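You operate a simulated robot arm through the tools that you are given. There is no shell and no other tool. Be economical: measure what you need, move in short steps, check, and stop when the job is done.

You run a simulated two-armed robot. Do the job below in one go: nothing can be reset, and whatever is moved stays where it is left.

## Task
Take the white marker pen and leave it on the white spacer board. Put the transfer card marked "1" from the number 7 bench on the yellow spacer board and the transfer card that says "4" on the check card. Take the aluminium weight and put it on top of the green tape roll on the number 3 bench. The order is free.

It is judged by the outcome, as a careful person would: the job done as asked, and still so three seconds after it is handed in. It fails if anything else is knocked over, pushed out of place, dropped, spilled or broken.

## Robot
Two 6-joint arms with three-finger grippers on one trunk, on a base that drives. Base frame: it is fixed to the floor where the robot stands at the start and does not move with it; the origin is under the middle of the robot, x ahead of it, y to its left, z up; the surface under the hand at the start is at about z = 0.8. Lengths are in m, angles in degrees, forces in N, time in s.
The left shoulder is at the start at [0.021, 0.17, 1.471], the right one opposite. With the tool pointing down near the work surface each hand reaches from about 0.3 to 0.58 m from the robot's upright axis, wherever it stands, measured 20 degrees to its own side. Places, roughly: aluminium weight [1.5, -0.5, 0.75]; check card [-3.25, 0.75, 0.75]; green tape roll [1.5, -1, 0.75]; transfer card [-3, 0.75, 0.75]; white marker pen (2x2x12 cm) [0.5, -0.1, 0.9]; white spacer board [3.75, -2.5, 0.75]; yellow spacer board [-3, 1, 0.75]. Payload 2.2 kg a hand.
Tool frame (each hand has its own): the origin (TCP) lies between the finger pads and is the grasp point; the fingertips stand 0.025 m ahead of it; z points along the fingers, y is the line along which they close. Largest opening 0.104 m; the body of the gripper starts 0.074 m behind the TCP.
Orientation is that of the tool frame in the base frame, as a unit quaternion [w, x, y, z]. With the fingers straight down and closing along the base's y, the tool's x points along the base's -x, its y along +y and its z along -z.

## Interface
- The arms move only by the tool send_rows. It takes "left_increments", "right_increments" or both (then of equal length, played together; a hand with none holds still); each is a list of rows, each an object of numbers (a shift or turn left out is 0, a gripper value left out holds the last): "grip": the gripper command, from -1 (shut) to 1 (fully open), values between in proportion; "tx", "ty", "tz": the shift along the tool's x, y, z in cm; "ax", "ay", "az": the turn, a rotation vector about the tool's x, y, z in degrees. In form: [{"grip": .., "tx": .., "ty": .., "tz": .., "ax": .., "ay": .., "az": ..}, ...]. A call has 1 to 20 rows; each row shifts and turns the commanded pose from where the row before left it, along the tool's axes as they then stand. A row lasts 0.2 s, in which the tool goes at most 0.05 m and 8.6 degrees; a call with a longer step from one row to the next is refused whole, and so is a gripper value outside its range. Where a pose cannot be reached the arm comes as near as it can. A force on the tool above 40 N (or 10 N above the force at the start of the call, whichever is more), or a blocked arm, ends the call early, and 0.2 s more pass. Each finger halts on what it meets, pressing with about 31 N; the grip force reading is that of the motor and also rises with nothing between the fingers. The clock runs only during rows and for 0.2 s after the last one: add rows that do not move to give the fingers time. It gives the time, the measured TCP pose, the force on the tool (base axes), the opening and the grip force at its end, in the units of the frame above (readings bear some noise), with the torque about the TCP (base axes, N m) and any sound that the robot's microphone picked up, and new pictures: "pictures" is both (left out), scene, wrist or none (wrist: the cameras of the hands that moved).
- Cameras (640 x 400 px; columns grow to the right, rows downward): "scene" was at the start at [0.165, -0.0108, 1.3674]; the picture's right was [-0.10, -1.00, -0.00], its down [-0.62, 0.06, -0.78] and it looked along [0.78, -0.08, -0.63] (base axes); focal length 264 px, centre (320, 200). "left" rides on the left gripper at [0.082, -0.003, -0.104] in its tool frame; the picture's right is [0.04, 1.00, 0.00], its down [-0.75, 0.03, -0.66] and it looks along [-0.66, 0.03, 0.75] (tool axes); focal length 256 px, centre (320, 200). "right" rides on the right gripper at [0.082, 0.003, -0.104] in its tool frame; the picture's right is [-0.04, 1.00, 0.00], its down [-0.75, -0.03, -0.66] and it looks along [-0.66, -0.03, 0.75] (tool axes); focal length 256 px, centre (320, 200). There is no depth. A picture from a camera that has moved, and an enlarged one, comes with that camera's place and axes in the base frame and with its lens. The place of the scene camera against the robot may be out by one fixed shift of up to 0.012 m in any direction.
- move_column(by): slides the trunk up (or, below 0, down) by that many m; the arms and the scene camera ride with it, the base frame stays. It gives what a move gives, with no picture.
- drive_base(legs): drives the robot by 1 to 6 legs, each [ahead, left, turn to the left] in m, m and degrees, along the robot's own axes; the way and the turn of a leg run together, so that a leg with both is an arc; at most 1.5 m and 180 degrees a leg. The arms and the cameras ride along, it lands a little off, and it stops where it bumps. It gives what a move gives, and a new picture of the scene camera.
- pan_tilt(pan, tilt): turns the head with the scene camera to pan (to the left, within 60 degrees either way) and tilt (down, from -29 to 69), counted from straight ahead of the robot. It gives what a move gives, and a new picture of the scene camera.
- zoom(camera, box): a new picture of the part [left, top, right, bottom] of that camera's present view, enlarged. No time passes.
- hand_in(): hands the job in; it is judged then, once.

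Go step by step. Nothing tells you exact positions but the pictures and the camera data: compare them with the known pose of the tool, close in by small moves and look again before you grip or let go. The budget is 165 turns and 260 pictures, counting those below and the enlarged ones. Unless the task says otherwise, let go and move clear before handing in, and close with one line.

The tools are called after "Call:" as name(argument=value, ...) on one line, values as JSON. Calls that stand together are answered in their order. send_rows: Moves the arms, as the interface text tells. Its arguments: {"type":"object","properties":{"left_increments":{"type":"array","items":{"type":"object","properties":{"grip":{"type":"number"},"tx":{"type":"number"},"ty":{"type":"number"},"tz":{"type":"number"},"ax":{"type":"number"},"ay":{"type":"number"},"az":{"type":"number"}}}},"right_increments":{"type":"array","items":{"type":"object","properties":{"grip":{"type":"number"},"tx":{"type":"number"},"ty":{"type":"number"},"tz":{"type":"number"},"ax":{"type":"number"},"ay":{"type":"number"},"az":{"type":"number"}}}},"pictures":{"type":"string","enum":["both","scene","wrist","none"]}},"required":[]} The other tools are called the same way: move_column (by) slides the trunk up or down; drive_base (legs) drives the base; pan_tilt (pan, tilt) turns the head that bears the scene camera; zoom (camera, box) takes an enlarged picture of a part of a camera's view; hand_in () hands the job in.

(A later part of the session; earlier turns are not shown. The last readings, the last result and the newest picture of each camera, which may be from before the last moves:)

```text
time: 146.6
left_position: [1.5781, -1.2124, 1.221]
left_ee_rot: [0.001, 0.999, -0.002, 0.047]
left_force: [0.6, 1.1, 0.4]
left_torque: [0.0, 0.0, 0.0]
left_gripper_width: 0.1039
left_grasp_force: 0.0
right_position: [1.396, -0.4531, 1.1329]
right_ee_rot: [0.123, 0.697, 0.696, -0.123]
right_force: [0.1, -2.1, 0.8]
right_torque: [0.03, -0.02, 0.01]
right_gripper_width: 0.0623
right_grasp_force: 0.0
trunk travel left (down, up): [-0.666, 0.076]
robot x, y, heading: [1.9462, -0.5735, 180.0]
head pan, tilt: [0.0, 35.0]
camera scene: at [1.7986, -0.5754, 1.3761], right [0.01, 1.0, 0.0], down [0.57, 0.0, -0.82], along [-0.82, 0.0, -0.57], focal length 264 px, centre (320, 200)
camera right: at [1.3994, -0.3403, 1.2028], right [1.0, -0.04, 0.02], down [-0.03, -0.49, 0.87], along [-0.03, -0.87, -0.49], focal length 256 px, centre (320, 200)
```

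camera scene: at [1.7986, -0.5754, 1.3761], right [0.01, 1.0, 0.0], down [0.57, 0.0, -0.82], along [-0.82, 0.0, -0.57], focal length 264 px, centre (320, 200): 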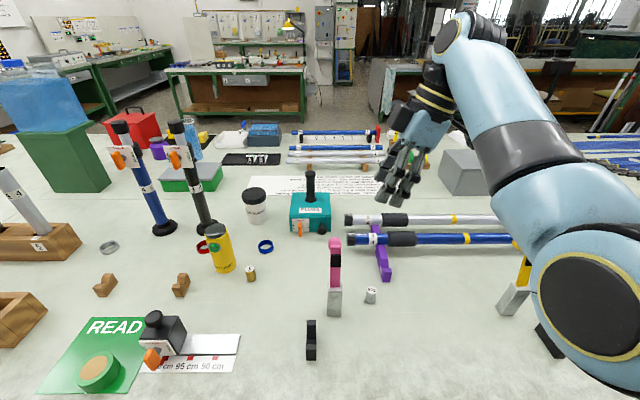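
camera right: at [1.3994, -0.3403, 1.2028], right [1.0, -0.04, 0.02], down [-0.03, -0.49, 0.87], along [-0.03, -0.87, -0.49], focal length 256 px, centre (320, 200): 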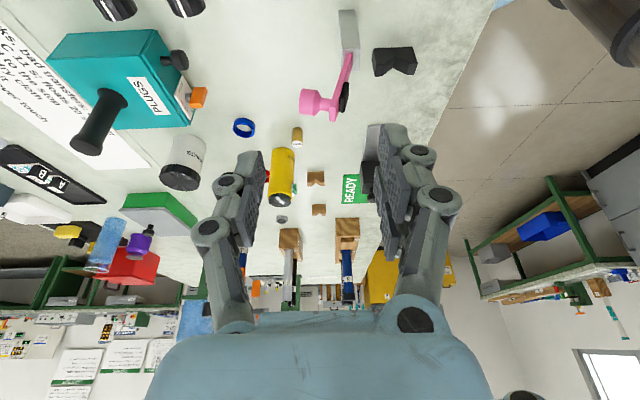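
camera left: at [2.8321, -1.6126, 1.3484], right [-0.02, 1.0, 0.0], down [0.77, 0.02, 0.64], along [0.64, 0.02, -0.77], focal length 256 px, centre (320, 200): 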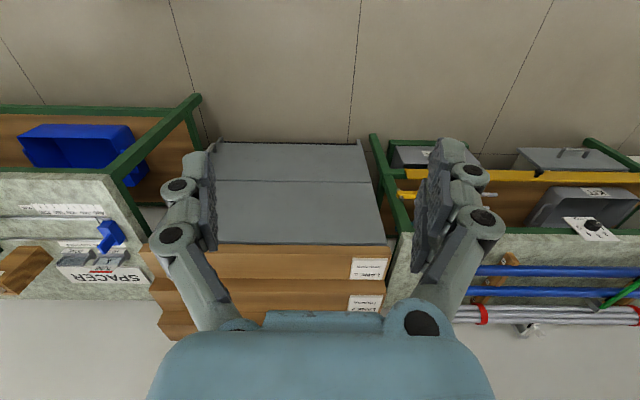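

Call:
send_rows(right_increments=[{"ty": 1.0, "tz": 3, "tx": 2}, {"tz": 3.8, "tx": 1.4}, {"tz": 3.8, "tx": 1.4}, {"tz": 3.8, "tx": 1.4}, {"tz": 3.8, "tx": 1.4}, {"tz": 0}])

Call:
zoom(camera="scene", box=[300, 180, 460, 320])

```text
time: 148.0
left_position: [1.5776, -1.2119, 1.22]
left_ee_rot: [0.0, 0.999, -0.003, 0.046]
left_force: [1.1, -0.4, -0.7]
left_torque: [0.0, 0.0, -0.01]
left_gripper_width: 0.1038
left_grasp_force: 0.1
right_position: [1.4027, -0.4403, 0.9374]
right_ee_rot: [0.121, 0.698, 0.695, -0.122]
right_force: [0.2, 0.2, -0.3]
right_torque: [0.03, -0.04, 0.0]
right_gripper_width: 0.0624
right_grasp_force: 0.2
trunk travel left (down, up): [-0.666, 0.076]
robot x, y, heading: [1.9474, -0.5729, 179.7]
head pan, tilt: [0.0, 35.0]
camera scene: at [1.799, -0.575, 1.3762], right [0.01, 1.0, 0.0], down [0.57, 0.0, -0.82], along [-0.82, 0.0, -0.57], focal length 264 px, centre (320, 200)
camera right: at [1.4063, -0.3286, 1.007], right [1.0, -0.04, 0.01], down [-0.03, -0.49, 0.87], along [-0.03, -0.87, -0.49], focal length 256 px, centre (320, 200)
```

scene: 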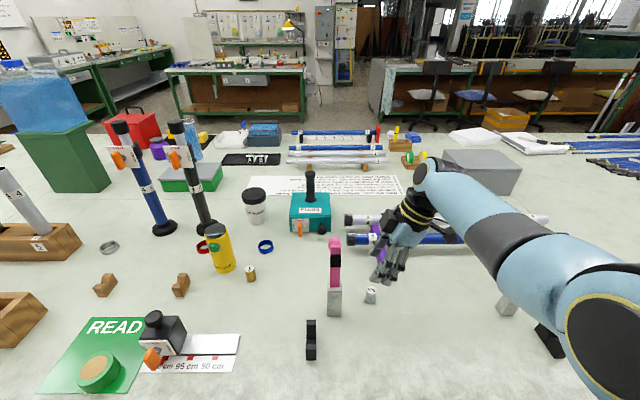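
right: 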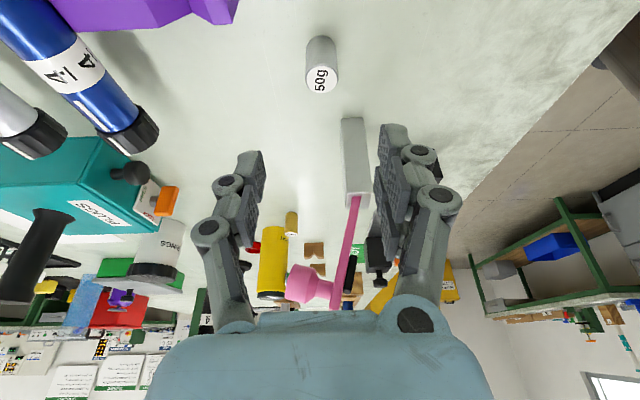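

```text
2.86 times, centred on (380, 250) of scene
camera zoom: at [1.799, -0.575, 1.3762], right [0.01, 1.0, 0.0], down [0.57, 0.0, -0.82], along [-0.82, 0.0, -0.57], focal length 754 px, centre (149, 57)
```

zoom: 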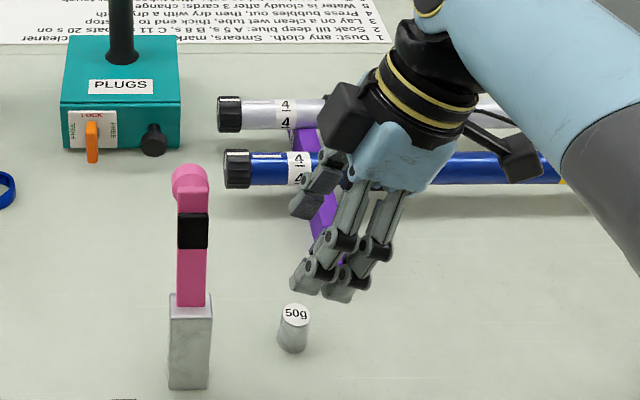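

The weight is at (1.405, -0.447). Descending in two steps.

Call:
send_rows(right_increments=[{"tz": 2.7, "tx": 0.6, "ty": 0.2}, {"tz": 2.4, "tx": 0.7}, {"tz": 2.4, "tx": 0.7}, {"tz": 0}])

Call:
zoom(camera="scene", box=[300, 180, 460, 320])

```text
time: 149.0
left_position: [1.5796, -1.2112, 1.2206]
left_ee_rot: [0.0, 0.999, -0.003, 0.046]
left_force: [0.2, 0.9, -0.4]
left_torque: [-0.01, 0.03, 0.02]
left_gripper_width: 0.1042
left_grasp_force: 0.1
right_position: [1.4089, -0.4481, 0.8688]
right_ee_rot: [0.122, 0.698, 0.695, -0.122]
right_force: [0.1, 0.7, -0.3]
right_torque: [0.0, -0.03, -0.03]
right_gripper_width: 0.0624
right_grasp_force: 0.0
right hand out of reach, approached as far as the arm can: row 3
trunk travel left (down, up): [-0.666, 0.076]
robot x, y, heading: [1.9522, -0.572, 179.7]
head pan, tilt: [0.0, 35.0]
camera scene: at [1.7994, -0.5748, 1.3762], right [0.01, 1.0, 0.0], down [0.57, 0.0, -0.82], along [-0.82, 0.0, -0.57], focal length 264 px, centre (320, 200)
camera right: at [1.4119, -0.3361, 0.9371], right [1.0, -0.04, 0.01], down [-0.03, -0.49, 0.87], along [-0.03, -0.87, -0.49], focal length 256 px, centre (320, 200)
```

scene: 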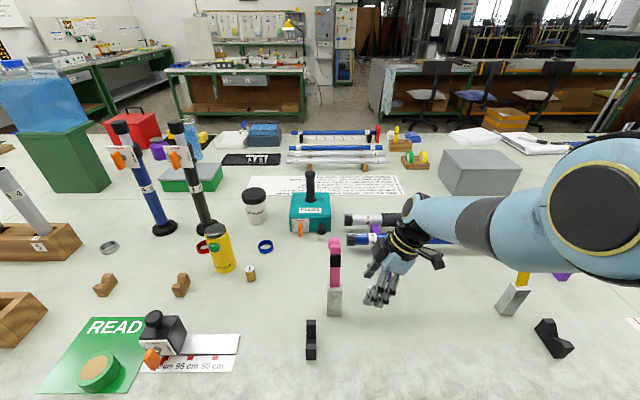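
right: 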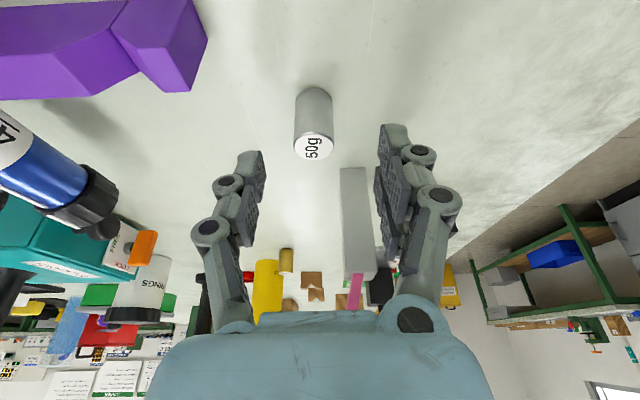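

```text
2.86 times, centred on (380, 250) of scene
camera zoom: at [1.7994, -0.5748, 1.3762], right [0.01, 1.0, 0.0], down [0.57, 0.0, -0.82], along [-0.82, 0.0, -0.57], focal length 754 px, centre (149, 57)
```

zoom: 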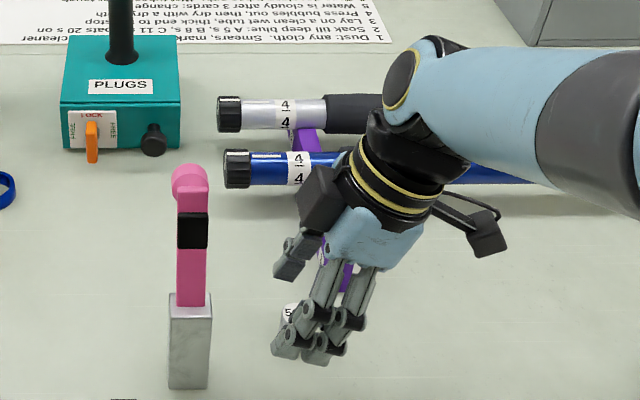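

Well aligned but at the reach edge, so I'll use the trunk for the last 3.7 cm of descent, then close.

Call:
move_column(by=-0.037)

Call:
send_rows(right_increments=[{"grip": -0.2}, {"grip": -0.5}, {"grip": -1}, {"grip": -1}, {"grip": -1}, {"grip": -1}])

```text
time: 149.8
left_position: [1.5787, -1.2113, 1.1834]
left_ee_rot: [0.0, 0.999, -0.003, 0.047]
left_force: [0.8, -0.2, 1.1]
left_torque: [0.02, 0.0, -0.02]
left_gripper_width: 0.1038
left_grasp_force: 0.1
right_position: [1.4086, -0.4473, 0.8324]
right_ee_rot: [0.123, 0.698, 0.695, -0.121]
right_force: [-0.1, 0.1, 0.2]
right_torque: [-0.01, -0.04, 0.01]
right_gripper_width: 0.0624
right_grasp_force: 0.2
trunk travel left (down, up): [-0.629, 0.113]
robot x, y, heading: [1.9508, -0.5727, 179.6]
head pan, tilt: [0.0, 35.0]
```

```text
time: 151.2
left_position: [1.5786, -1.2121, 1.183]
left_ee_rot: [0.0, 0.999, -0.003, 0.046]
left_force: [0.5, -0.3, -0.3]
left_torque: [0.04, 0.03, 0.03]
left_gripper_width: 0.104
left_grasp_force: 0.0
right_position: [1.4103, -0.4478, 0.8321]
right_ee_rot: [0.122, 0.698, 0.695, -0.123]
right_force: [3.2, 0.0, 6.7]
right_torque: [0.01, -0.17, -0.01]
right_gripper_width: 0.0235
right_grasp_force: 30.9
trunk travel left (down, up): [-0.629, 0.113]
robot x, y, heading: [1.9468, -0.5745, 179.8]
head pan, tilt: [0.0, 35.0]
camera scene: at [1.7993, -0.5751, 1.3392], right [0.01, 1.0, 0.0], down [0.57, 0.0, -0.82], along [-0.82, 0.0, -0.57], focal length 264 px, centre (320, 200)
camera right: at [1.413, -0.3363, 0.9011], right [1.0, -0.04, 0.02], down [-0.03, -0.49, 0.87], along [-0.03, -0.87, -0.49], focal length 256 px, centre (320, 200)
```

scene: 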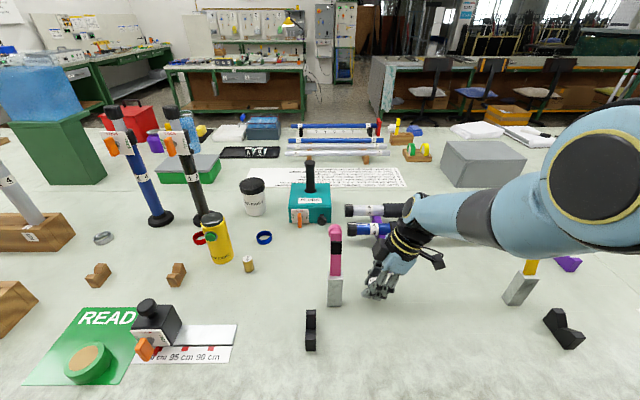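
right: 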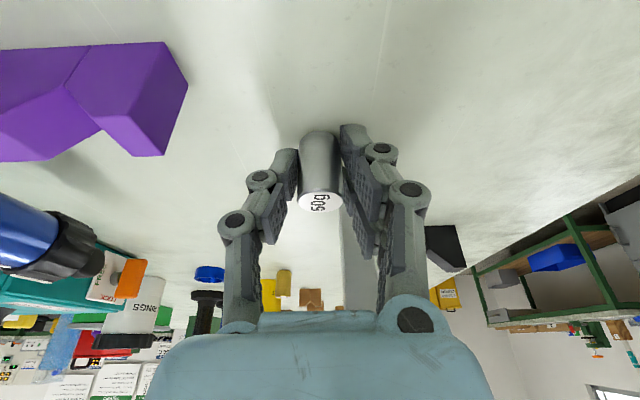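

Gripped at 23.5 mm. I'll lift with the trunk to keep the motion vertical and check.

Call:
move_column(by=0.11)

Call:
send_rows(right_increments=[{"tz": -3, "tx": -1}, {"tz": -4, "tx": -1}, {"tz": -4, "tx": -1}, {"tz": 0}])

```text
time: 152.7
left_position: [1.5778, -1.2113, 1.293]
left_ee_rot: [-0.001, 0.999, -0.003, 0.047]
left_force: [-0.2, 0.1, 0.3]
left_torque: [-0.02, 0.02, -0.02]
left_gripper_width: 0.1039
left_grasp_force: 0.1
right_position: [1.4096, -0.4481, 0.9409]
right_ee_rot: [0.123, 0.699, 0.694, -0.121]
right_force: [-0.3, -0.2, -1.0]
right_torque: [0.0, 0.01, -0.03]
right_gripper_width: 0.0233
right_grasp_force: 30.7
trunk travel left (down, up): [-0.739, 0.003]
robot x, y, heading: [1.9487, -0.5697, 179.5]
head pan, tilt: [0.0, 35.0]
```

```text
time: 153.7
left_position: [1.5787, -1.2116, 1.2931]
left_ee_rot: [0.0, 0.999, -0.002, 0.048]
left_force: [0.3, 0.8, -0.1]
left_torque: [-0.03, 0.01, -0.04]
left_gripper_width: 0.1038
left_grasp_force: 0.1
right_position: [1.3557, -0.4405, 1.0207]
right_ee_rot: [0.125, 0.698, 0.695, -0.12]
right_force: [0.7, 0.1, -0.9]
right_torque: [0.03, -0.02, 0.0]
right_gripper_width: 0.0231
right_grasp_force: 30.6
right hand out of reach, approached as far as the arm can: row 1, 2, 3
trunk travel left (down, up): [-0.739, 0.003]
robot x, y, heading: [1.9443, -0.5752, 179.6]
head pan, tilt: [0.0, 35.0]
camera scene: at [1.7987, -0.575, 1.4493], right [0.01, 1.0, 0.0], down [0.57, 0.0, -0.82], along [-0.82, 0.0, -0.57], focal length 264 px, centre (320, 200)
camera right: at [1.3596, -0.329, 1.0908], right [1.0, -0.04, 0.02], down [-0.04, -0.49, 0.87], along [-0.03, -0.87, -0.49], focal length 256 px, centre (320, 200)
```

scene: 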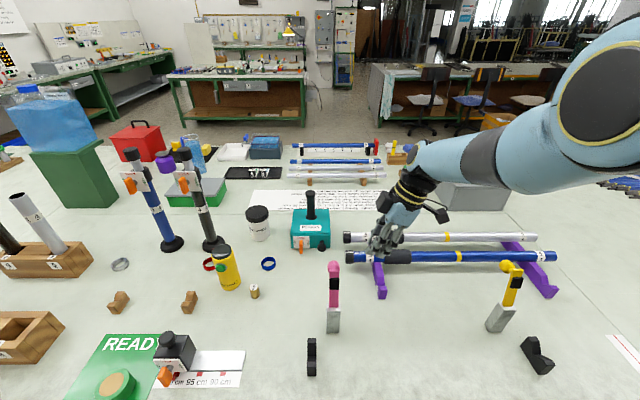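
right: 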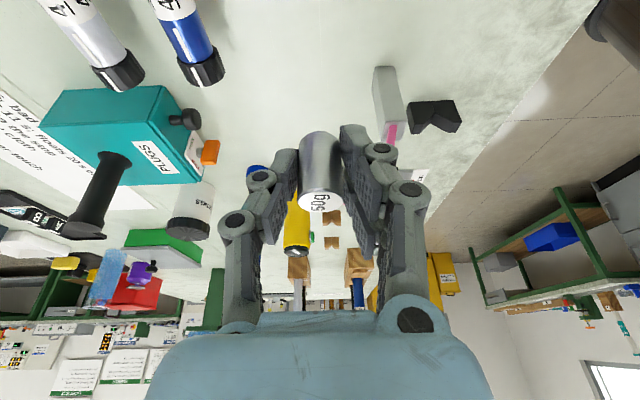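

The weight is held. I'll back off, move over to the tape roll side, and restore the hand to straight-down default yaw.

Call:
drive_base(legs=[[-0.3, 0, 0], [0, 0.6, 0]])

Call:
send_rows(right_increments=[{"ay": 6.7}, {"ay": 6.7}, {"ay": 6.6}, {"az": 8.2}, {"az": 8.2}, {"az": 8.2}, {"az": 8.2}, {"az": 8.2}, {"az": 8.2}, {"az": 8.2}, {"az": 8.2}, {"az": 8.2}, {"az": 8.2}, {"az": 8}, {"tz": 0}])

```text
time: 158.7
left_position: [1.8806, -1.8047, 1.2921]
left_ee_rot: [0.0, 0.999, 0.0, 0.047]
left_force: [0.0, -0.3, 0.5]
left_torque: [-0.04, 0.03, -0.04]
left_gripper_width: 0.1039
left_grasp_force: 0.0
right_position: [1.6555, -1.0351, 1.0211]
right_ee_rot: [0.124, 0.696, 0.697, -0.121]
right_force: [0.7, -0.4, -0.5]
right_torque: [0.01, -0.02, 0.0]
right_gripper_width: 0.0233
right_grasp_force: 31.0
trunk travel left (down, up): [-0.739, 0.003]
robot x, y, heading: [2.2465, -1.1594, 180.0]
head pan, tilt: [0.0, 35.0]
camera scene: at [2.0978, -1.167, 1.4493], right [0.0, 1.0, 0.0], down [0.57, 0.0, -0.82], along [-0.82, 0.0, -0.57], focal length 264 px, centre (320, 200)
```

scene: 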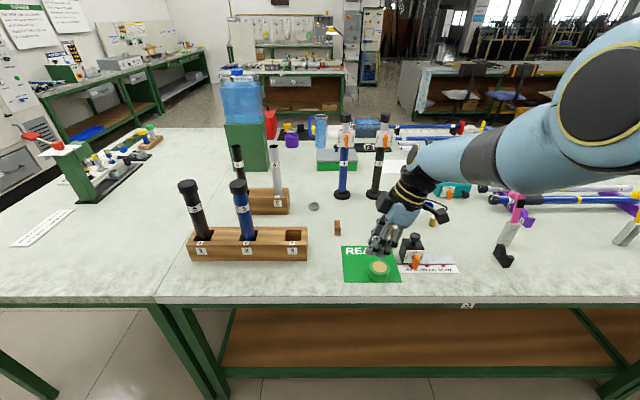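

```text
time: 161.9
left_position: [1.8799, -1.8045, 1.294]
left_ee_rot: [0.0, 0.999, 0.0, 0.047]
left_force: [-1.0, -0.6, 0.0]
left_torque: [-0.02, -0.03, 0.01]
left_gripper_width: 0.1039
left_grasp_force: 0.1
right_position: [1.655, -1.0341, 1.0216]
right_ee_rot: [-0.002, 1.0, 0.001, 0.003]
right_force: [0.5, 0.6, -1.0]
right_torque: [-0.01, -0.02, -0.02]
right_gripper_width: 0.0233
right_grasp_force: 30.7
trunk travel left (down, up): [-0.739, 0.003]
robot x, y, heading: [2.2465, -1.1633, 179.9]
head pan, tilt: [0.0, 35.0]
camera scene: at [2.0979, -1.167, 1.4493], right [0.0, 1.0, 0.0], down [0.57, 0.0, -0.82], along [-0.82, 0.0, -0.57], focal length 264 px, centre (320, 200)
camera right: at [1.7363, -1.0386, 1.1258], right [-0.04, -1.0, 0.0], down [-0.76, 0.03, 0.65], along [-0.65, 0.03, -0.76], focal length 256 px, centre (320, 200)
```

scene: 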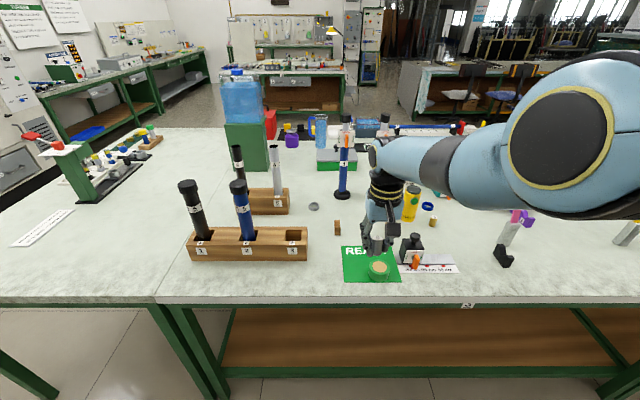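
right: 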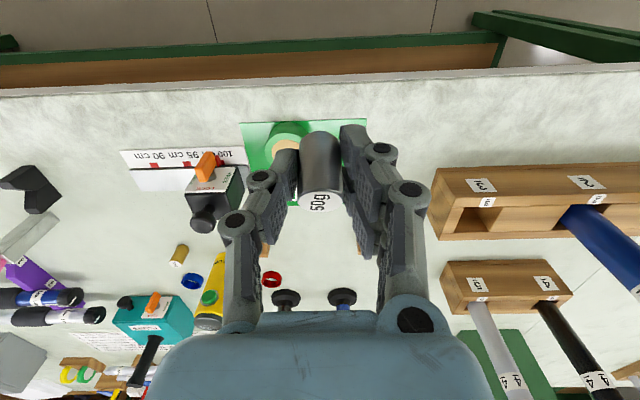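

Call:
zoom(camera="right", box=[220, 100, 380, 220])

Call:
zoom(camera="scene", box=[330, 200, 470, 300])

```text
3.33 times, centred on (300, 160) of right
camera zoom: at [1.7363, -1.0386, 1.1258], right [-0.04, -1.0, 0.0], down [-0.76, 0.03, 0.65], along [-0.65, 0.03, -0.76], focal length 853 px, centre (387, 333)
```

zoom: 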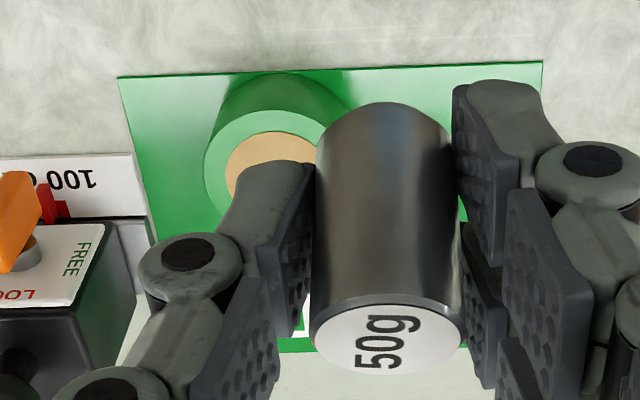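

```text
4.00 times, centred on (400, 250) of scene
camera zoom: at [2.0979, -1.167, 1.4493], right [0.0, 1.0, 0.0], down [0.57, 0.0, -0.82], along [-0.82, 0.0, -0.57], focal length 1056 px, centre (0, 0)
```

zoom: 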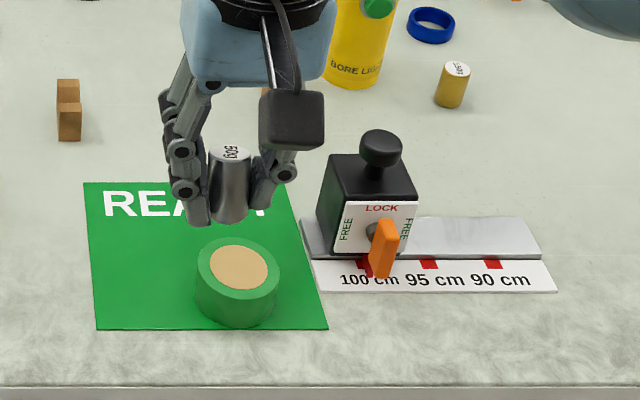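

Tape roll centre ≈ (1.566, -0.987), top z≈0.833, with a solid core. The weight was gripped with a 20° lean, so I re-tilt the hand by 20° (wrist toward me) to have it upright, then move over the roll.

Call:
drive_base(legs=[[0.15, 0, 0]])

Call:
send_rows(right_increments=[{"ay": -6.7, "ty": -1.6}, {"ay": -6.7, "ty": -1.6}, {"ay": -6.6, "ty": -1.5}, {"tx": 3.0, "tz": -1.1}, {"tx": 2.7, "tz": -1}, {"tz": 3.1, "tx": 1.1}, {"tz": 3.1, "tx": 1.1}, {"tz": 0}])

Call:
zoom(camera="scene", box=[330, 220, 490, 340])

```text
time: 163.2
left_position: [1.7336, -1.804, 1.2927]
left_ee_rot: [0.0, 0.999, 0.0, 0.046]
left_force: [0.7, 0.2, 0.2]
left_torque: [-0.01, -0.02, 0.01]
left_gripper_width: 0.1042
left_grasp_force: 0.0
right_position: [1.5092, -1.0347, 1.0221]
right_ee_rot: [-0.001, 1.0, 0.001, 0.003]
right_force: [0.5, -0.2, -0.3]
right_torque: [-0.02, -0.02, 0.02]
right_gripper_width: 0.0232
right_grasp_force: 31.6
trunk travel left (down, up): [-0.739, 0.003]
robot x, y, heading: [2.0995, -1.1653, -180.4]
head pan, tilt: [0.0, 35.0]
camera scene: at [1.9512, -1.1671, 1.4494], right [0.0, 1.0, 0.0], down [0.57, 0.0, -0.82], along [-0.82, 0.0, -0.57], focal length 264 px, centre (320, 200)
```

scene: 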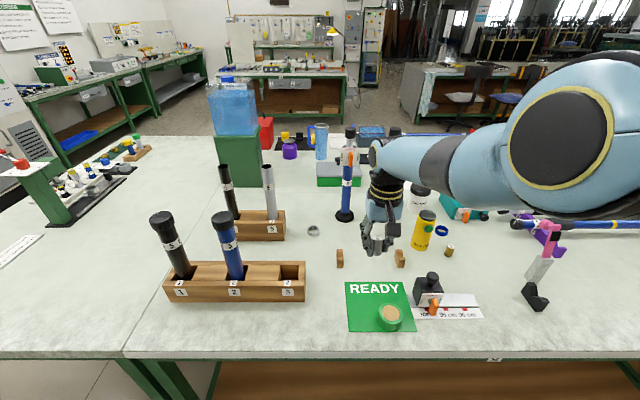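

```text
time: 165.0
left_position: [1.7335, -1.8055, 1.2931]
left_ee_rot: [0.0, 0.999, 0.001, 0.045]
left_force: [-0.7, 0.4, 0.3]
left_torque: [0.02, 0.0, -0.02]
left_gripper_width: 0.1041
left_grasp_force: 0.1
right_position: [1.5697, -0.9887, 0.9554]
right_ee_rot: [-0.002, 0.985, 0.001, -0.171]
right_force: [-0.7, -0.4, 0.0]
right_torque: [0.02, -0.03, 0.0]
right_gripper_width: 0.0232
right_grasp_force: 30.9
trunk travel left (down, up): [-0.739, 0.003]
robot x, y, heading: [2.1032, -1.1653, -180.0]
head pan, tilt: [0.0, 35.0]
camera scene: at [1.9509, -1.1673, 1.4493], right [0.0, 1.0, 0.0], down [0.57, 0.0, -0.82], along [-0.82, 0.0, -0.57], focal length 264 px, centre (320, 200)
camera right: at [1.6815, -0.9918, 1.0261], right [-0.03, -1.0, 0.01], down [-0.49, 0.03, 0.87], along [-0.87, 0.02, -0.49], focal length 256 px, centre (320, 200)
```

scene: 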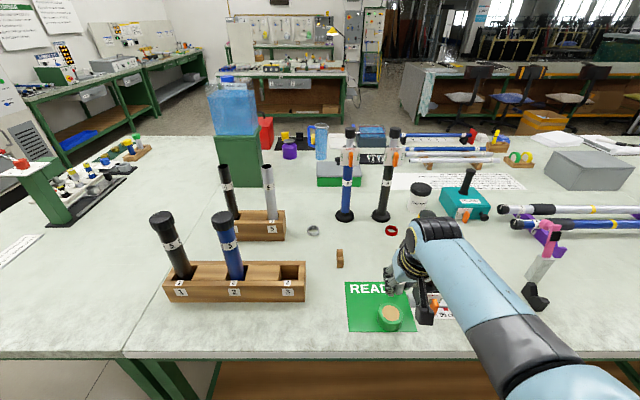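
right: 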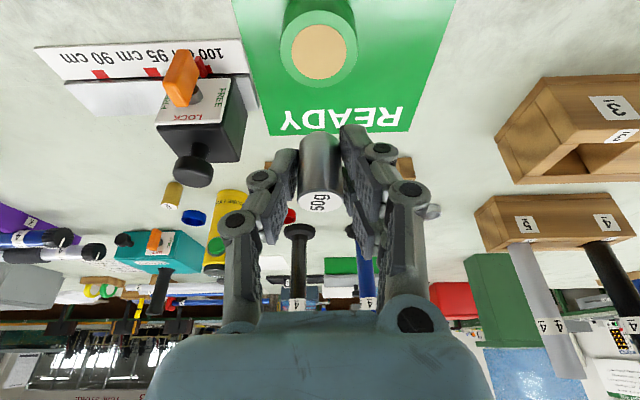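

```text
3.33 times, centred on (410, 280) of scene
camera zoom: at [1.9509, -1.1673, 1.4493], right [0.0, 1.0, 0.0], down [0.57, 0.0, -0.82], along [-0.82, 0.0, -0.57], focal length 880 px, centre (20, -67)
```

zoom: 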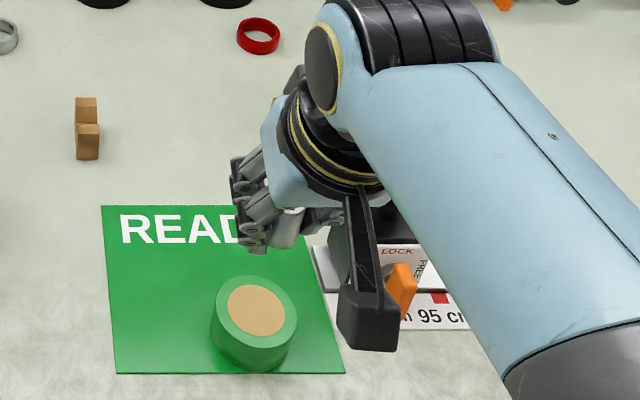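

Well aligned over the roll. Descending to just above contact.

Call:
send_rows(right_increments=[{"tz": 2.7, "tx": 1.0}, {"tz": 2.7, "tx": 1.0}, {"tz": 1.9, "tx": 0.7}, {"tz": 0}])

Call:
zoom(camera="right", box=[240, 60, 400, 240])

Call:
zoom(camera="scene", box=[350, 250, 450, 350])

```text
time: 166.0
left_position: [1.7341, -1.805, 1.2944]
left_ee_rot: [0.0, 0.999, 0.001, 0.046]
left_force: [-0.2, 0.4, -0.1]
left_torque: [0.02, 0.0, -0.01]
left_gripper_width: 0.1043
left_grasp_force: 0.1
right_position: [1.5706, -0.989, 0.8784]
right_ee_rot: [0.0, 0.985, 0.002, -0.171]
right_force: [-0.1, 0.4, -0.7]
right_torque: [0.01, -0.02, 0.0]
right_gripper_width: 0.0234
right_grasp_force: 30.8
trunk travel left (down, up): [-0.739, 0.003]
robot x, y, heading: [2.0986, -1.161, -180.1]
head pan, tilt: [0.0, 35.0]
camera scene: at [1.9511, -1.1672, 1.4493], right [0.0, 1.0, 0.0], down [0.57, 0.0, -0.82], along [-0.82, 0.0, -0.57], focal length 264 px, centre (320, 200)
camera right: at [1.6821, -0.993, 0.948], right [-0.03, -1.0, 0.01], down [-0.49, 0.03, 0.87], along [-0.87, 0.02, -0.49], focal length 256 px, centre (320, 200)
```

scene: 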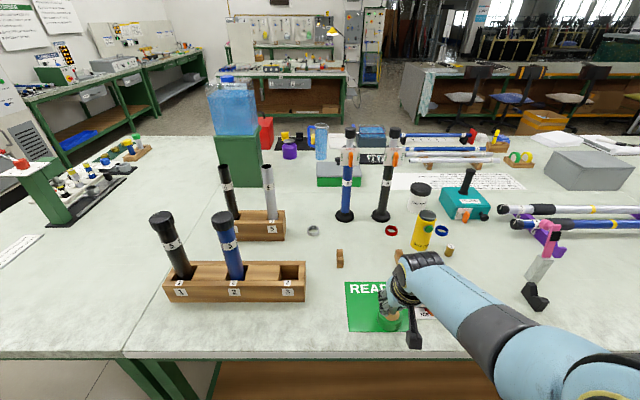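
right: 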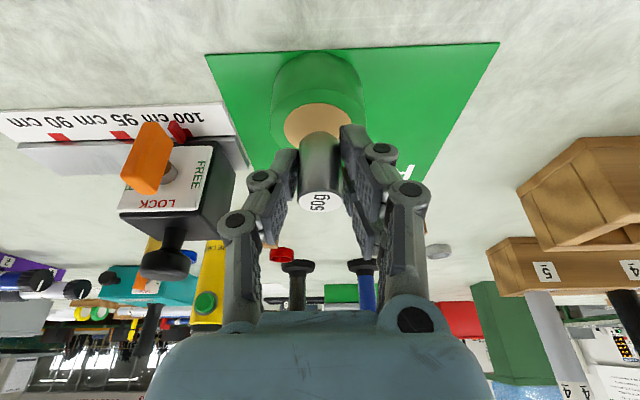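

```text
2.22 times, centred on (320, 150) of right
camera zoom: at [1.6821, -0.993, 0.948], right [-0.03, -1.0, 0.01], down [-0.49, 0.03, 0.87], along [-0.87, 0.02, -0.49], focal length 569 px, centre (320, 311)
```

zoom: 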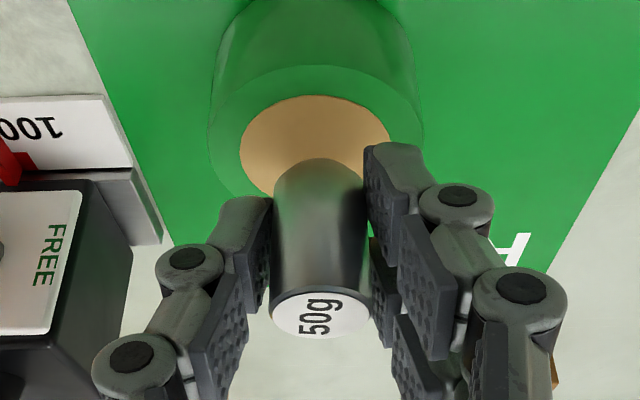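

```text
4.00 times, centred on (400, 300) of scene
camera zoom: at [1.9511, -1.1672, 1.4493], right [0.0, 1.0, 0.0], down [0.57, 0.0, -0.82], along [-0.82, 0.0, -0.57], focal length 1056 px, centre (0, -200)
```

zoom: 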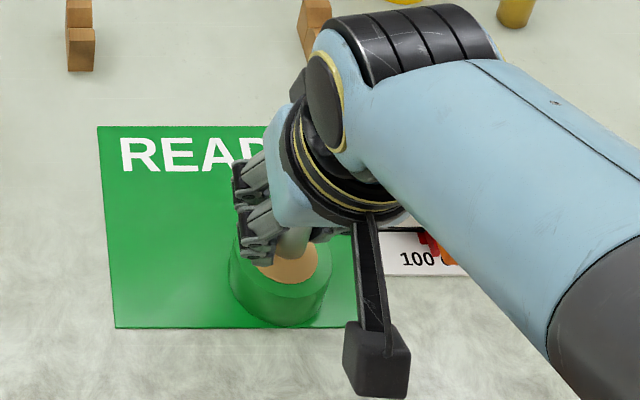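

Aligned within a few mm. Lowering slowly to contact.

Call:
send_rows(right_increments=[{"tz": 0.5, "tx": 0.17}, {"tz": 0.4, "tx": 0.14}, {"tz": 0.3, "tx": 0.1}, {"tz": 0}], pictures="none")

Call:
zoom(camera="right", box=[240, 60, 400, 240])

```text
time: 167.0
left_position: [1.7338, -1.8056, 1.2935]
left_ee_rot: [0.0, 0.999, 0.0, 0.047]
left_force: [0.8, -0.1, -0.1]
left_torque: [0.0, 0.03, -0.02]
left_gripper_width: 0.1041
left_grasp_force: 0.0
right_position: [1.5683, -0.9893, 0.8663]
right_ee_rot: [-0.001, 0.985, 0.002, -0.172]
right_force: [0.0, 0.8, 7.3]
right_torque: [0.01, 0.04, 0.0]
right_gripper_width: 0.0236
right_grasp_force: 30.7
trunk travel left (down, up): [-0.739, 0.003]
robot x, y, heading: [2.1025, -1.1677, -180.1]
head pan, tilt: [0.0, 35.0]
```

```text
2.22 times, centred on (320, 150) of right
camera zoom: at [1.6802, -0.9926, 0.9361], right [-0.03, -1.0, 0.01], down [-0.49, 0.03, 0.87], along [-0.87, 0.02, -0.49], focal length 569 px, centre (320, 311)
```

zoom: 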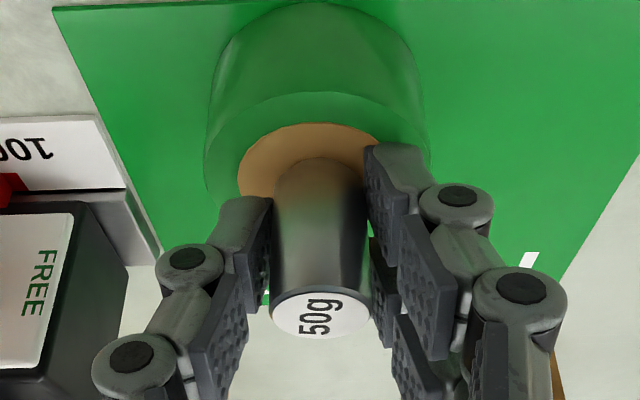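

Contact felt (7 N). Opening slowly, then rising vertically.

Call:
send_rows(right_increments=[{"grip": -0.5}, {"grip": -0.4}, {"grip": -0.2}, {"grip": 0}, {"grip": 0.1}, {"tz": 0}, {"tz": -0.94, "tx": -0.34}, {"tz": -1.9, "tx": -0.7}, {"tz": -3, "tx": -1.1}, {"tz": -3, "tx": -1.1}, {"tz": 0}])

Call:
zoom(camera="right", box=[220, 0, 420, 140])

```text
time: 169.4
left_position: [1.7331, -1.8067, 1.2937]
left_ee_rot: [-0.001, 0.999, 0.0, 0.046]
left_force: [-0.3, -0.3, 0.1]
left_torque: [-0.01, 0.01, 0.0]
left_gripper_width: 0.1039
left_grasp_force: 0.1
right_position: [1.5704, -0.989, 0.9584]
right_ee_rot: [-0.001, 0.985, 0.002, -0.17]
right_force: [0.0, 0.0, -0.5]
right_torque: [0.0, 0.0, 0.02]
right_gripper_width: 0.0574
right_grasp_force: 0.0
trunk travel left (down, up): [-0.739, 0.003]
robot x, y, heading: [2.1005, -1.1654, -179.9]
head pan, tilt: [0.0, 35.0]
camera scene: at [1.9505, -1.1671, 1.4493], right [0.0, 1.0, 0.0], down [0.57, 0.0, -0.82], along [-0.82, 0.0, -0.57], focal length 264 px, centre (320, 200)
camera right: at [1.6811, -0.993, 1.0283], right [-0.03, -1.0, 0.01], down [-0.49, 0.03, 0.87], along [-0.87, 0.02, -0.49], focal length 256 px, centre (320, 200)
```

scene: 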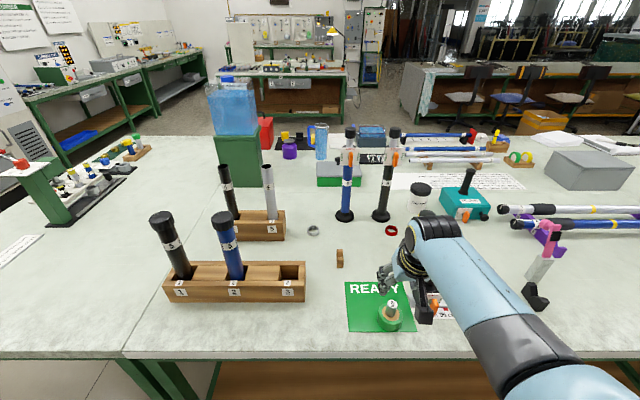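
right: 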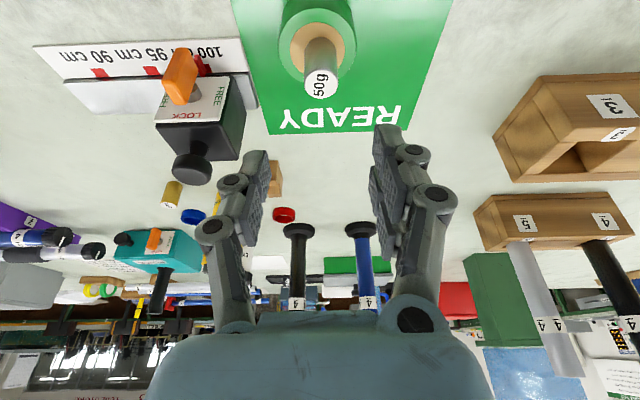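

```text
2.86 times, centred on (320, 70) of right
camera zoom: at [1.6811, -0.993, 1.0283], right [-0.03, -1.0, 0.01], down [-0.49, 0.03, 0.87], along [-0.87, 0.02, -0.49], focal length 731 px, centre (320, 571)
```

zoom: 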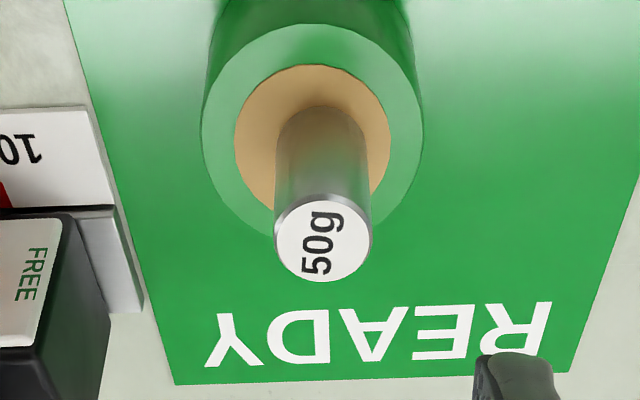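

The weight stands on the tape roll. Next is bench 7 near (-3, 0.75). I'll raise the hand, back off, tuck the arms in and head round via the right aisle.

Call:
send_rows(right_increments=[{"tz": -3, "tx": -1.1}, {"tz": -3, "tx": -1.1}, {"tz": 0}], pictures="none")

Call:
drive_base(legs=[[-0.35, 0, 0]])

Call:
send_rows(left_increments=[{"tx": -1.5, "ty": -4}, {"tx": -1.5, "ty": -4}, {"tx": -1.5, "ty": -4}, {"tx": -1.5, "ty": -4}, {"tx": -1.5, "ty": -4}, {"tx": -1.5, "ty": -4}, {"tx": -1.5, "ty": -4}, {"tx": -1.5, "ty": -4}, {"tx": -1.5, "ty": -4}, {"tx": -1.5, "ty": -4}, {"tx": -1.5, "ty": -4}], right_increments=[{"ay": 6.7}, {"ay": 6.7}, {"ay": 6.6}, {"tz": 0}, {"tz": 0}, {"tz": 0}, {"tz": 0}, {"tz": 0}, {"tz": 0}, {"tz": 0}, {"tz": 0}], pictures="scene")

```text
time: 170.2
left_position: [1.7334, -1.8048, 1.2936]
left_ee_rot: [0.0, 0.999, -0.001, 0.047]
left_force: [-0.1, 0.0, 0.4]
left_torque: [0.03, 0.04, 0.01]
left_gripper_width: 0.1041
left_grasp_force: 0.0
right_position: [1.5643, -0.9909, 1.0237]
right_ee_rot: [-0.001, 0.985, 0.002, -0.171]
right_force: [0.0, -0.4, -0.2]
right_torque: [-0.04, 0.01, 0.0]
right_gripper_width: 0.0573
right_grasp_force: 0.1
trunk travel left (down, up): [-0.739, 0.003]
robot x, y, heading: [2.0992, -1.1682, -179.9]
head pan, tilt: [0.0, 35.0]
```

```text
time: 172.5
left_position: [2.0861, -1.8051, 1.2937]
left_ee_rot: [-0.001, 0.999, -0.001, 0.046]
left_force: [0.0, -0.5, -0.4]
left_torque: [0.0, 0.0, -0.01]
left_gripper_width: 0.1039
left_grasp_force: 0.0
right_position: [1.9178, -0.9902, 1.0239]
right_ee_rot: [-0.001, 0.985, 0.001, -0.17]
right_force: [-1.3, -0.7, 0.0]
right_torque: [0.0, 0.0, 0.0]
right_gripper_width: 0.0572
right_grasp_force: 0.0
trunk travel left (down, up): [-0.739, 0.003]
robot x, y, heading: [2.4538, -1.1642, 179.8]
head pan, tilt: [0.0, 35.0]
camera scene: at [2.3038, -1.1671, 1.4493], right [0.0, 1.0, 0.0], down [0.57, 0.0, -0.82], along [-0.82, 0.0, -0.57], focal length 264 px, centre (320, 200)
```

scene: 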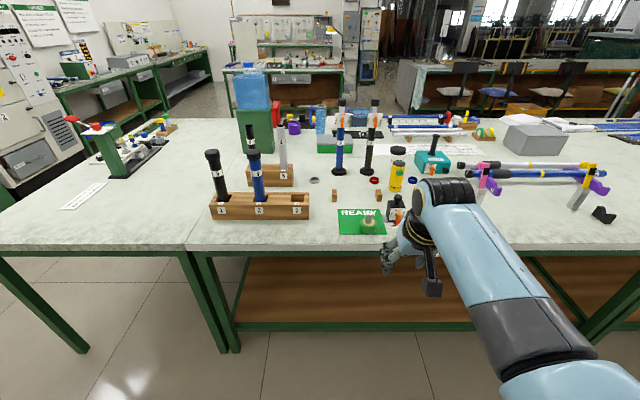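

```text
time: 174.9
left_position: [2.1386, -1.5507, 1.2052]
left_ee_rot: [-0.002, 0.999, -0.001, 0.043]
left_force: [0.2, -0.4, -1.0]
left_torque: [-0.03, 0.0, -0.03]
left_gripper_width: 0.1039
left_grasp_force: 0.1
left hand out of reach, approached as far as the arm can: row 2, 3, 4, 5, 6, 7, 8, 9, 10, 11
right_position: [1.9177, -0.989, 1.0234]
right_ee_rot: [-0.001, 1.0, 0.001, 0.003]
right_force: [-0.2, 0.4, 0.5]
right_torque: [0.03, 0.0, 0.0]
right_gripper_width: 0.0569
right_grasp_force: 0.0
trunk travel left (down, up): [-0.739, 0.003]
robot x, y, heading: [2.4484, -1.1671, 179.9]
head pan, tilt: [0.0, 35.0]
camera scene: at [2.3039, -1.1666, 1.4493], right [0.0, 1.0, 0.0], down [0.57, 0.0, -0.82], along [-0.82, 0.0, -0.57], focal length 264 px, centre (320, 200)
```

scene: 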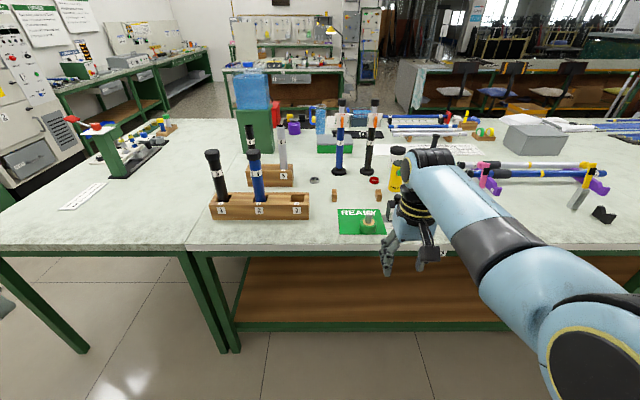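

Call:
drive_base(legs=[[0, 1.0, 0], [0, 0.8, 0], [1.4, 0, 0]])

Call:
pan_tilt(pan=-20, tilt=15)

```text
time: 190.5
left_position: [0.7248, -3.3486, 1.2061]
left_ee_rot: [-0.002, 0.999, 0.006, 0.043]
left_force: [0.2, -0.6, 0.1]
left_torque: [-0.01, 0.02, -0.02]
left_gripper_width: 0.1043
left_grasp_force: 0.1
right_position: [0.497, -2.7907, 1.0235]
right_ee_rot: [0.0, 1.0, 0.007, 0.003]
right_force: [-0.4, 0.0, 0.1]
right_torque: [0.0, 0.0, -0.02]
right_gripper_width: 0.0574
right_grasp_force: 0.1
trunk travel left (down, up): [-0.739, 0.003]
robot x, y, heading: [1.0338, -2.9584, -179.4]
head pan, tilt: [0.0, 35.0]
camera scene: at [0.8848, -2.9626, 1.4493], right [-0.01, 1.0, 0.0], down [0.57, 0.01, -0.82], along [-0.82, -0.01, -0.57], focal length 264 px, centre (320, 200)
```

scene: 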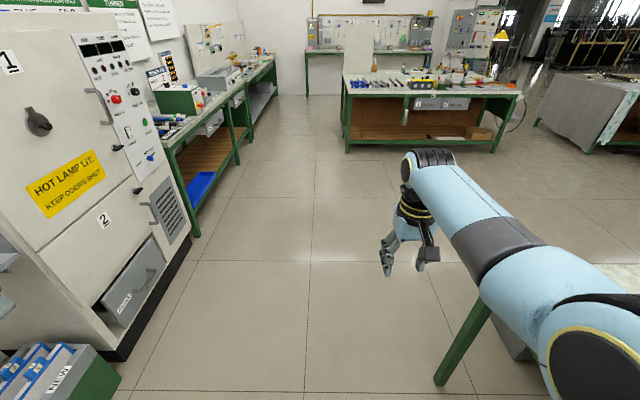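

```text
time: 191.4
left_position: [0.7268, -3.3487, 1.2059]
left_ee_rot: [-0.003, 0.999, 0.006, 0.044]
left_force: [-0.1, 0.3, 0.3]
left_torque: [0.0, 0.0, 0.0]
left_gripper_width: 0.1038
left_grasp_force: 0.1
right_position: [0.498, -2.7896, 1.0234]
right_ee_rot: [0.0, 1.0, 0.007, 0.002]
right_force: [0.3, 0.4, 0.3]
right_torque: [0.01, -0.02, 0.03]
right_gripper_width: 0.0573
right_grasp_force: 0.1
trunk travel left (down, up): [-0.739, 0.003]
robot x, y, heading: [1.0344, -2.9585, -179.5]
head pan, tilt: [-20.0, 15.0]
camera scene: at [0.8849, -2.9308, 1.4812], right [0.33, 0.94, 0.0], down [0.25, -0.09, -0.97], along [-0.91, 0.32, -0.26], focal length 264 px, centre (320, 200)
```

scene: 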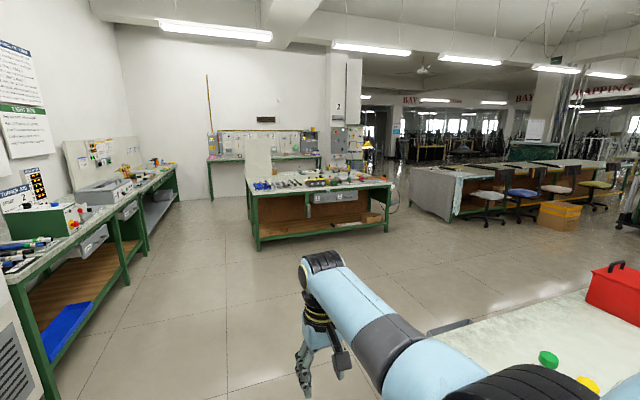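

Call:
zoom(camera="scene", box=[370, 90, 640, 250])

Call:
zoom(camera="scene", box=[180, 110, 420, 260])

```text
2.37 times, centred on (505, 170) of scene
camera zoom: at [0.8849, -2.9308, 1.4812], right [0.33, 0.94, 0.0], down [0.25, -0.09, -0.97], along [-0.91, 0.32, -0.26], focal length 626 px, centre (-118, 271)
```

zoom: 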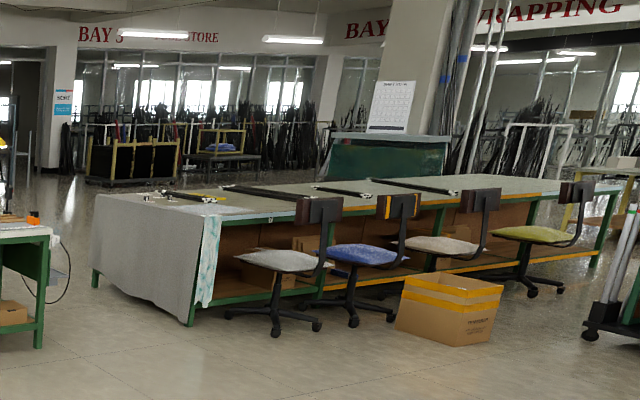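

```text
2.67 times, centred on (300, 185) of scene
camera zoom: at [0.8849, -2.9308, 1.4812], right [0.33, 0.94, 0.0], down [0.25, -0.09, -0.97], along [-0.91, 0.32, -0.26], focal length 704 px, centre (373, 240)
```

zoom: 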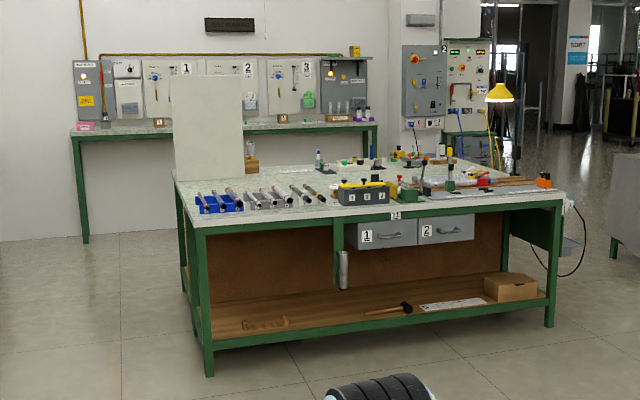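

Bench 7 is likely the long covered bench whose near-left end is at about (-2.3…-3.1, 0.5). Driving around to approach that end.

Call:
drive_base(legs=[[1.4, 0, -0.5], [0.85, 0, 0], [0, -1.35, 0], [0, -1.35, 0]])

Call:
pan_tilt(pan=-20, tilt=20)

```text
time: 215.3
left_position: [-1.4574, -0.5657, 1.2059]
left_ee_rot: [-0.002, 0.999, -0.01, 0.044]
left_force: [0.1, 0.6, -0.1]
left_torque: [0.01, 0.03, 0.02]
left_gripper_width: 0.1039
left_grasp_force: 0.1
right_position: [-1.6682, -0.0011, 1.0242]
right_ee_rot: [-0.001, 1.0, -0.008, 0.002]
right_force: [-0.1, 0.3, 0.0]
right_torque: [0.0, -0.02, 0.04]
right_gripper_width: 0.0571
right_grasp_force: 0.1
trunk travel left (down, up): [-0.739, 0.003]
robot x, y, heading: [-1.1358, -0.1843, 178.9]
head pan, tilt: [-20.0, 15.0]
camera scene: at [-1.2854, -0.1529, 1.4813], right [0.36, 0.93, 0.0], down [0.24, -0.09, -0.97], along [-0.9, 0.35, -0.26], focal length 264 px, centre (320, 200)
```

scene: 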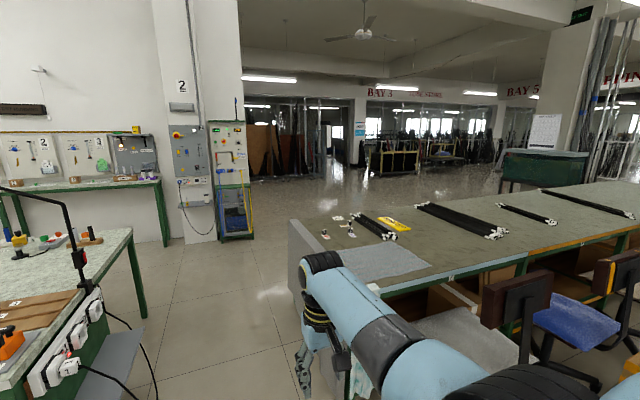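

```text
time: 215.9
left_position: [-1.4581, -0.5658, 1.2067]
left_ee_rot: [-0.002, 0.999, -0.01, 0.044]
left_force: [0.0, 0.8, -0.6]
left_torque: [0.03, 0.0, -0.02]
left_gripper_width: 0.104
left_grasp_force: 0.0
right_position: [-1.6683, -0.0005, 1.0245]
right_ee_rot: [-0.001, 1.0, -0.008, 0.003]
right_force: [0.5, -0.2, 0.3]
right_torque: [-0.02, 0.0, -0.03]
right_gripper_width: 0.0573
right_grasp_force: 0.1
trunk travel left (down, up): [-0.739, 0.003]
robot x, y, heading: [-1.1389, -0.187, 178.9]
head pan, tilt: [-20.0, 20.0]
camera scene: at [-1.2851, -0.153, 1.4732], right [0.36, 0.93, 0.0], down [0.32, -0.12, -0.94], along [-0.88, 0.34, -0.34], focal length 264 px, centre (320, 200)
```

scene: 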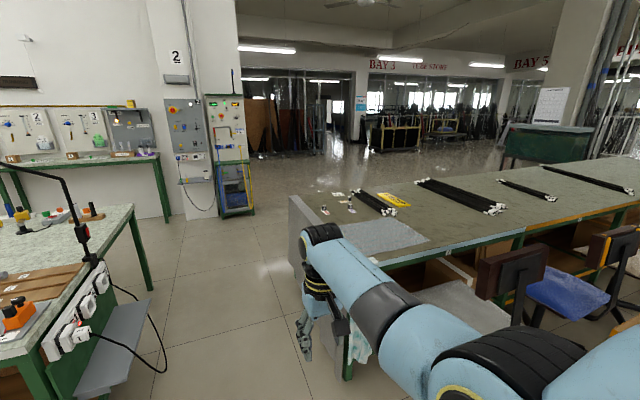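

Call:
zoom(camera="scene", box=[280, 160, 480, 280])

```text
3.20 times, centred on (380, 220) of scene
camera zoom: at [-1.2851, -0.153, 1.4732], right [0.36, 0.93, 0.0], down [0.32, -0.12, -0.94], along [-0.88, 0.34, -0.34], focal length 845 px, centre (128, 136)
```

zoom: 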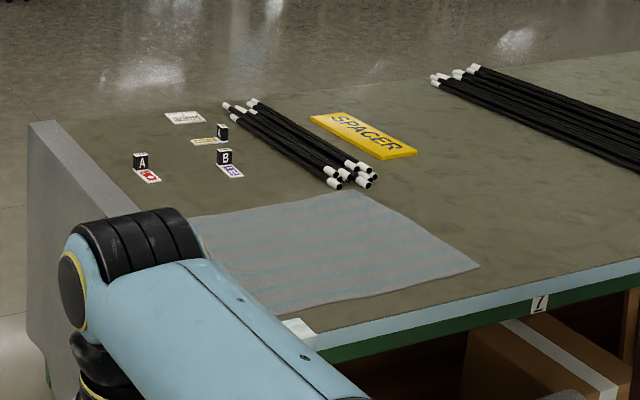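

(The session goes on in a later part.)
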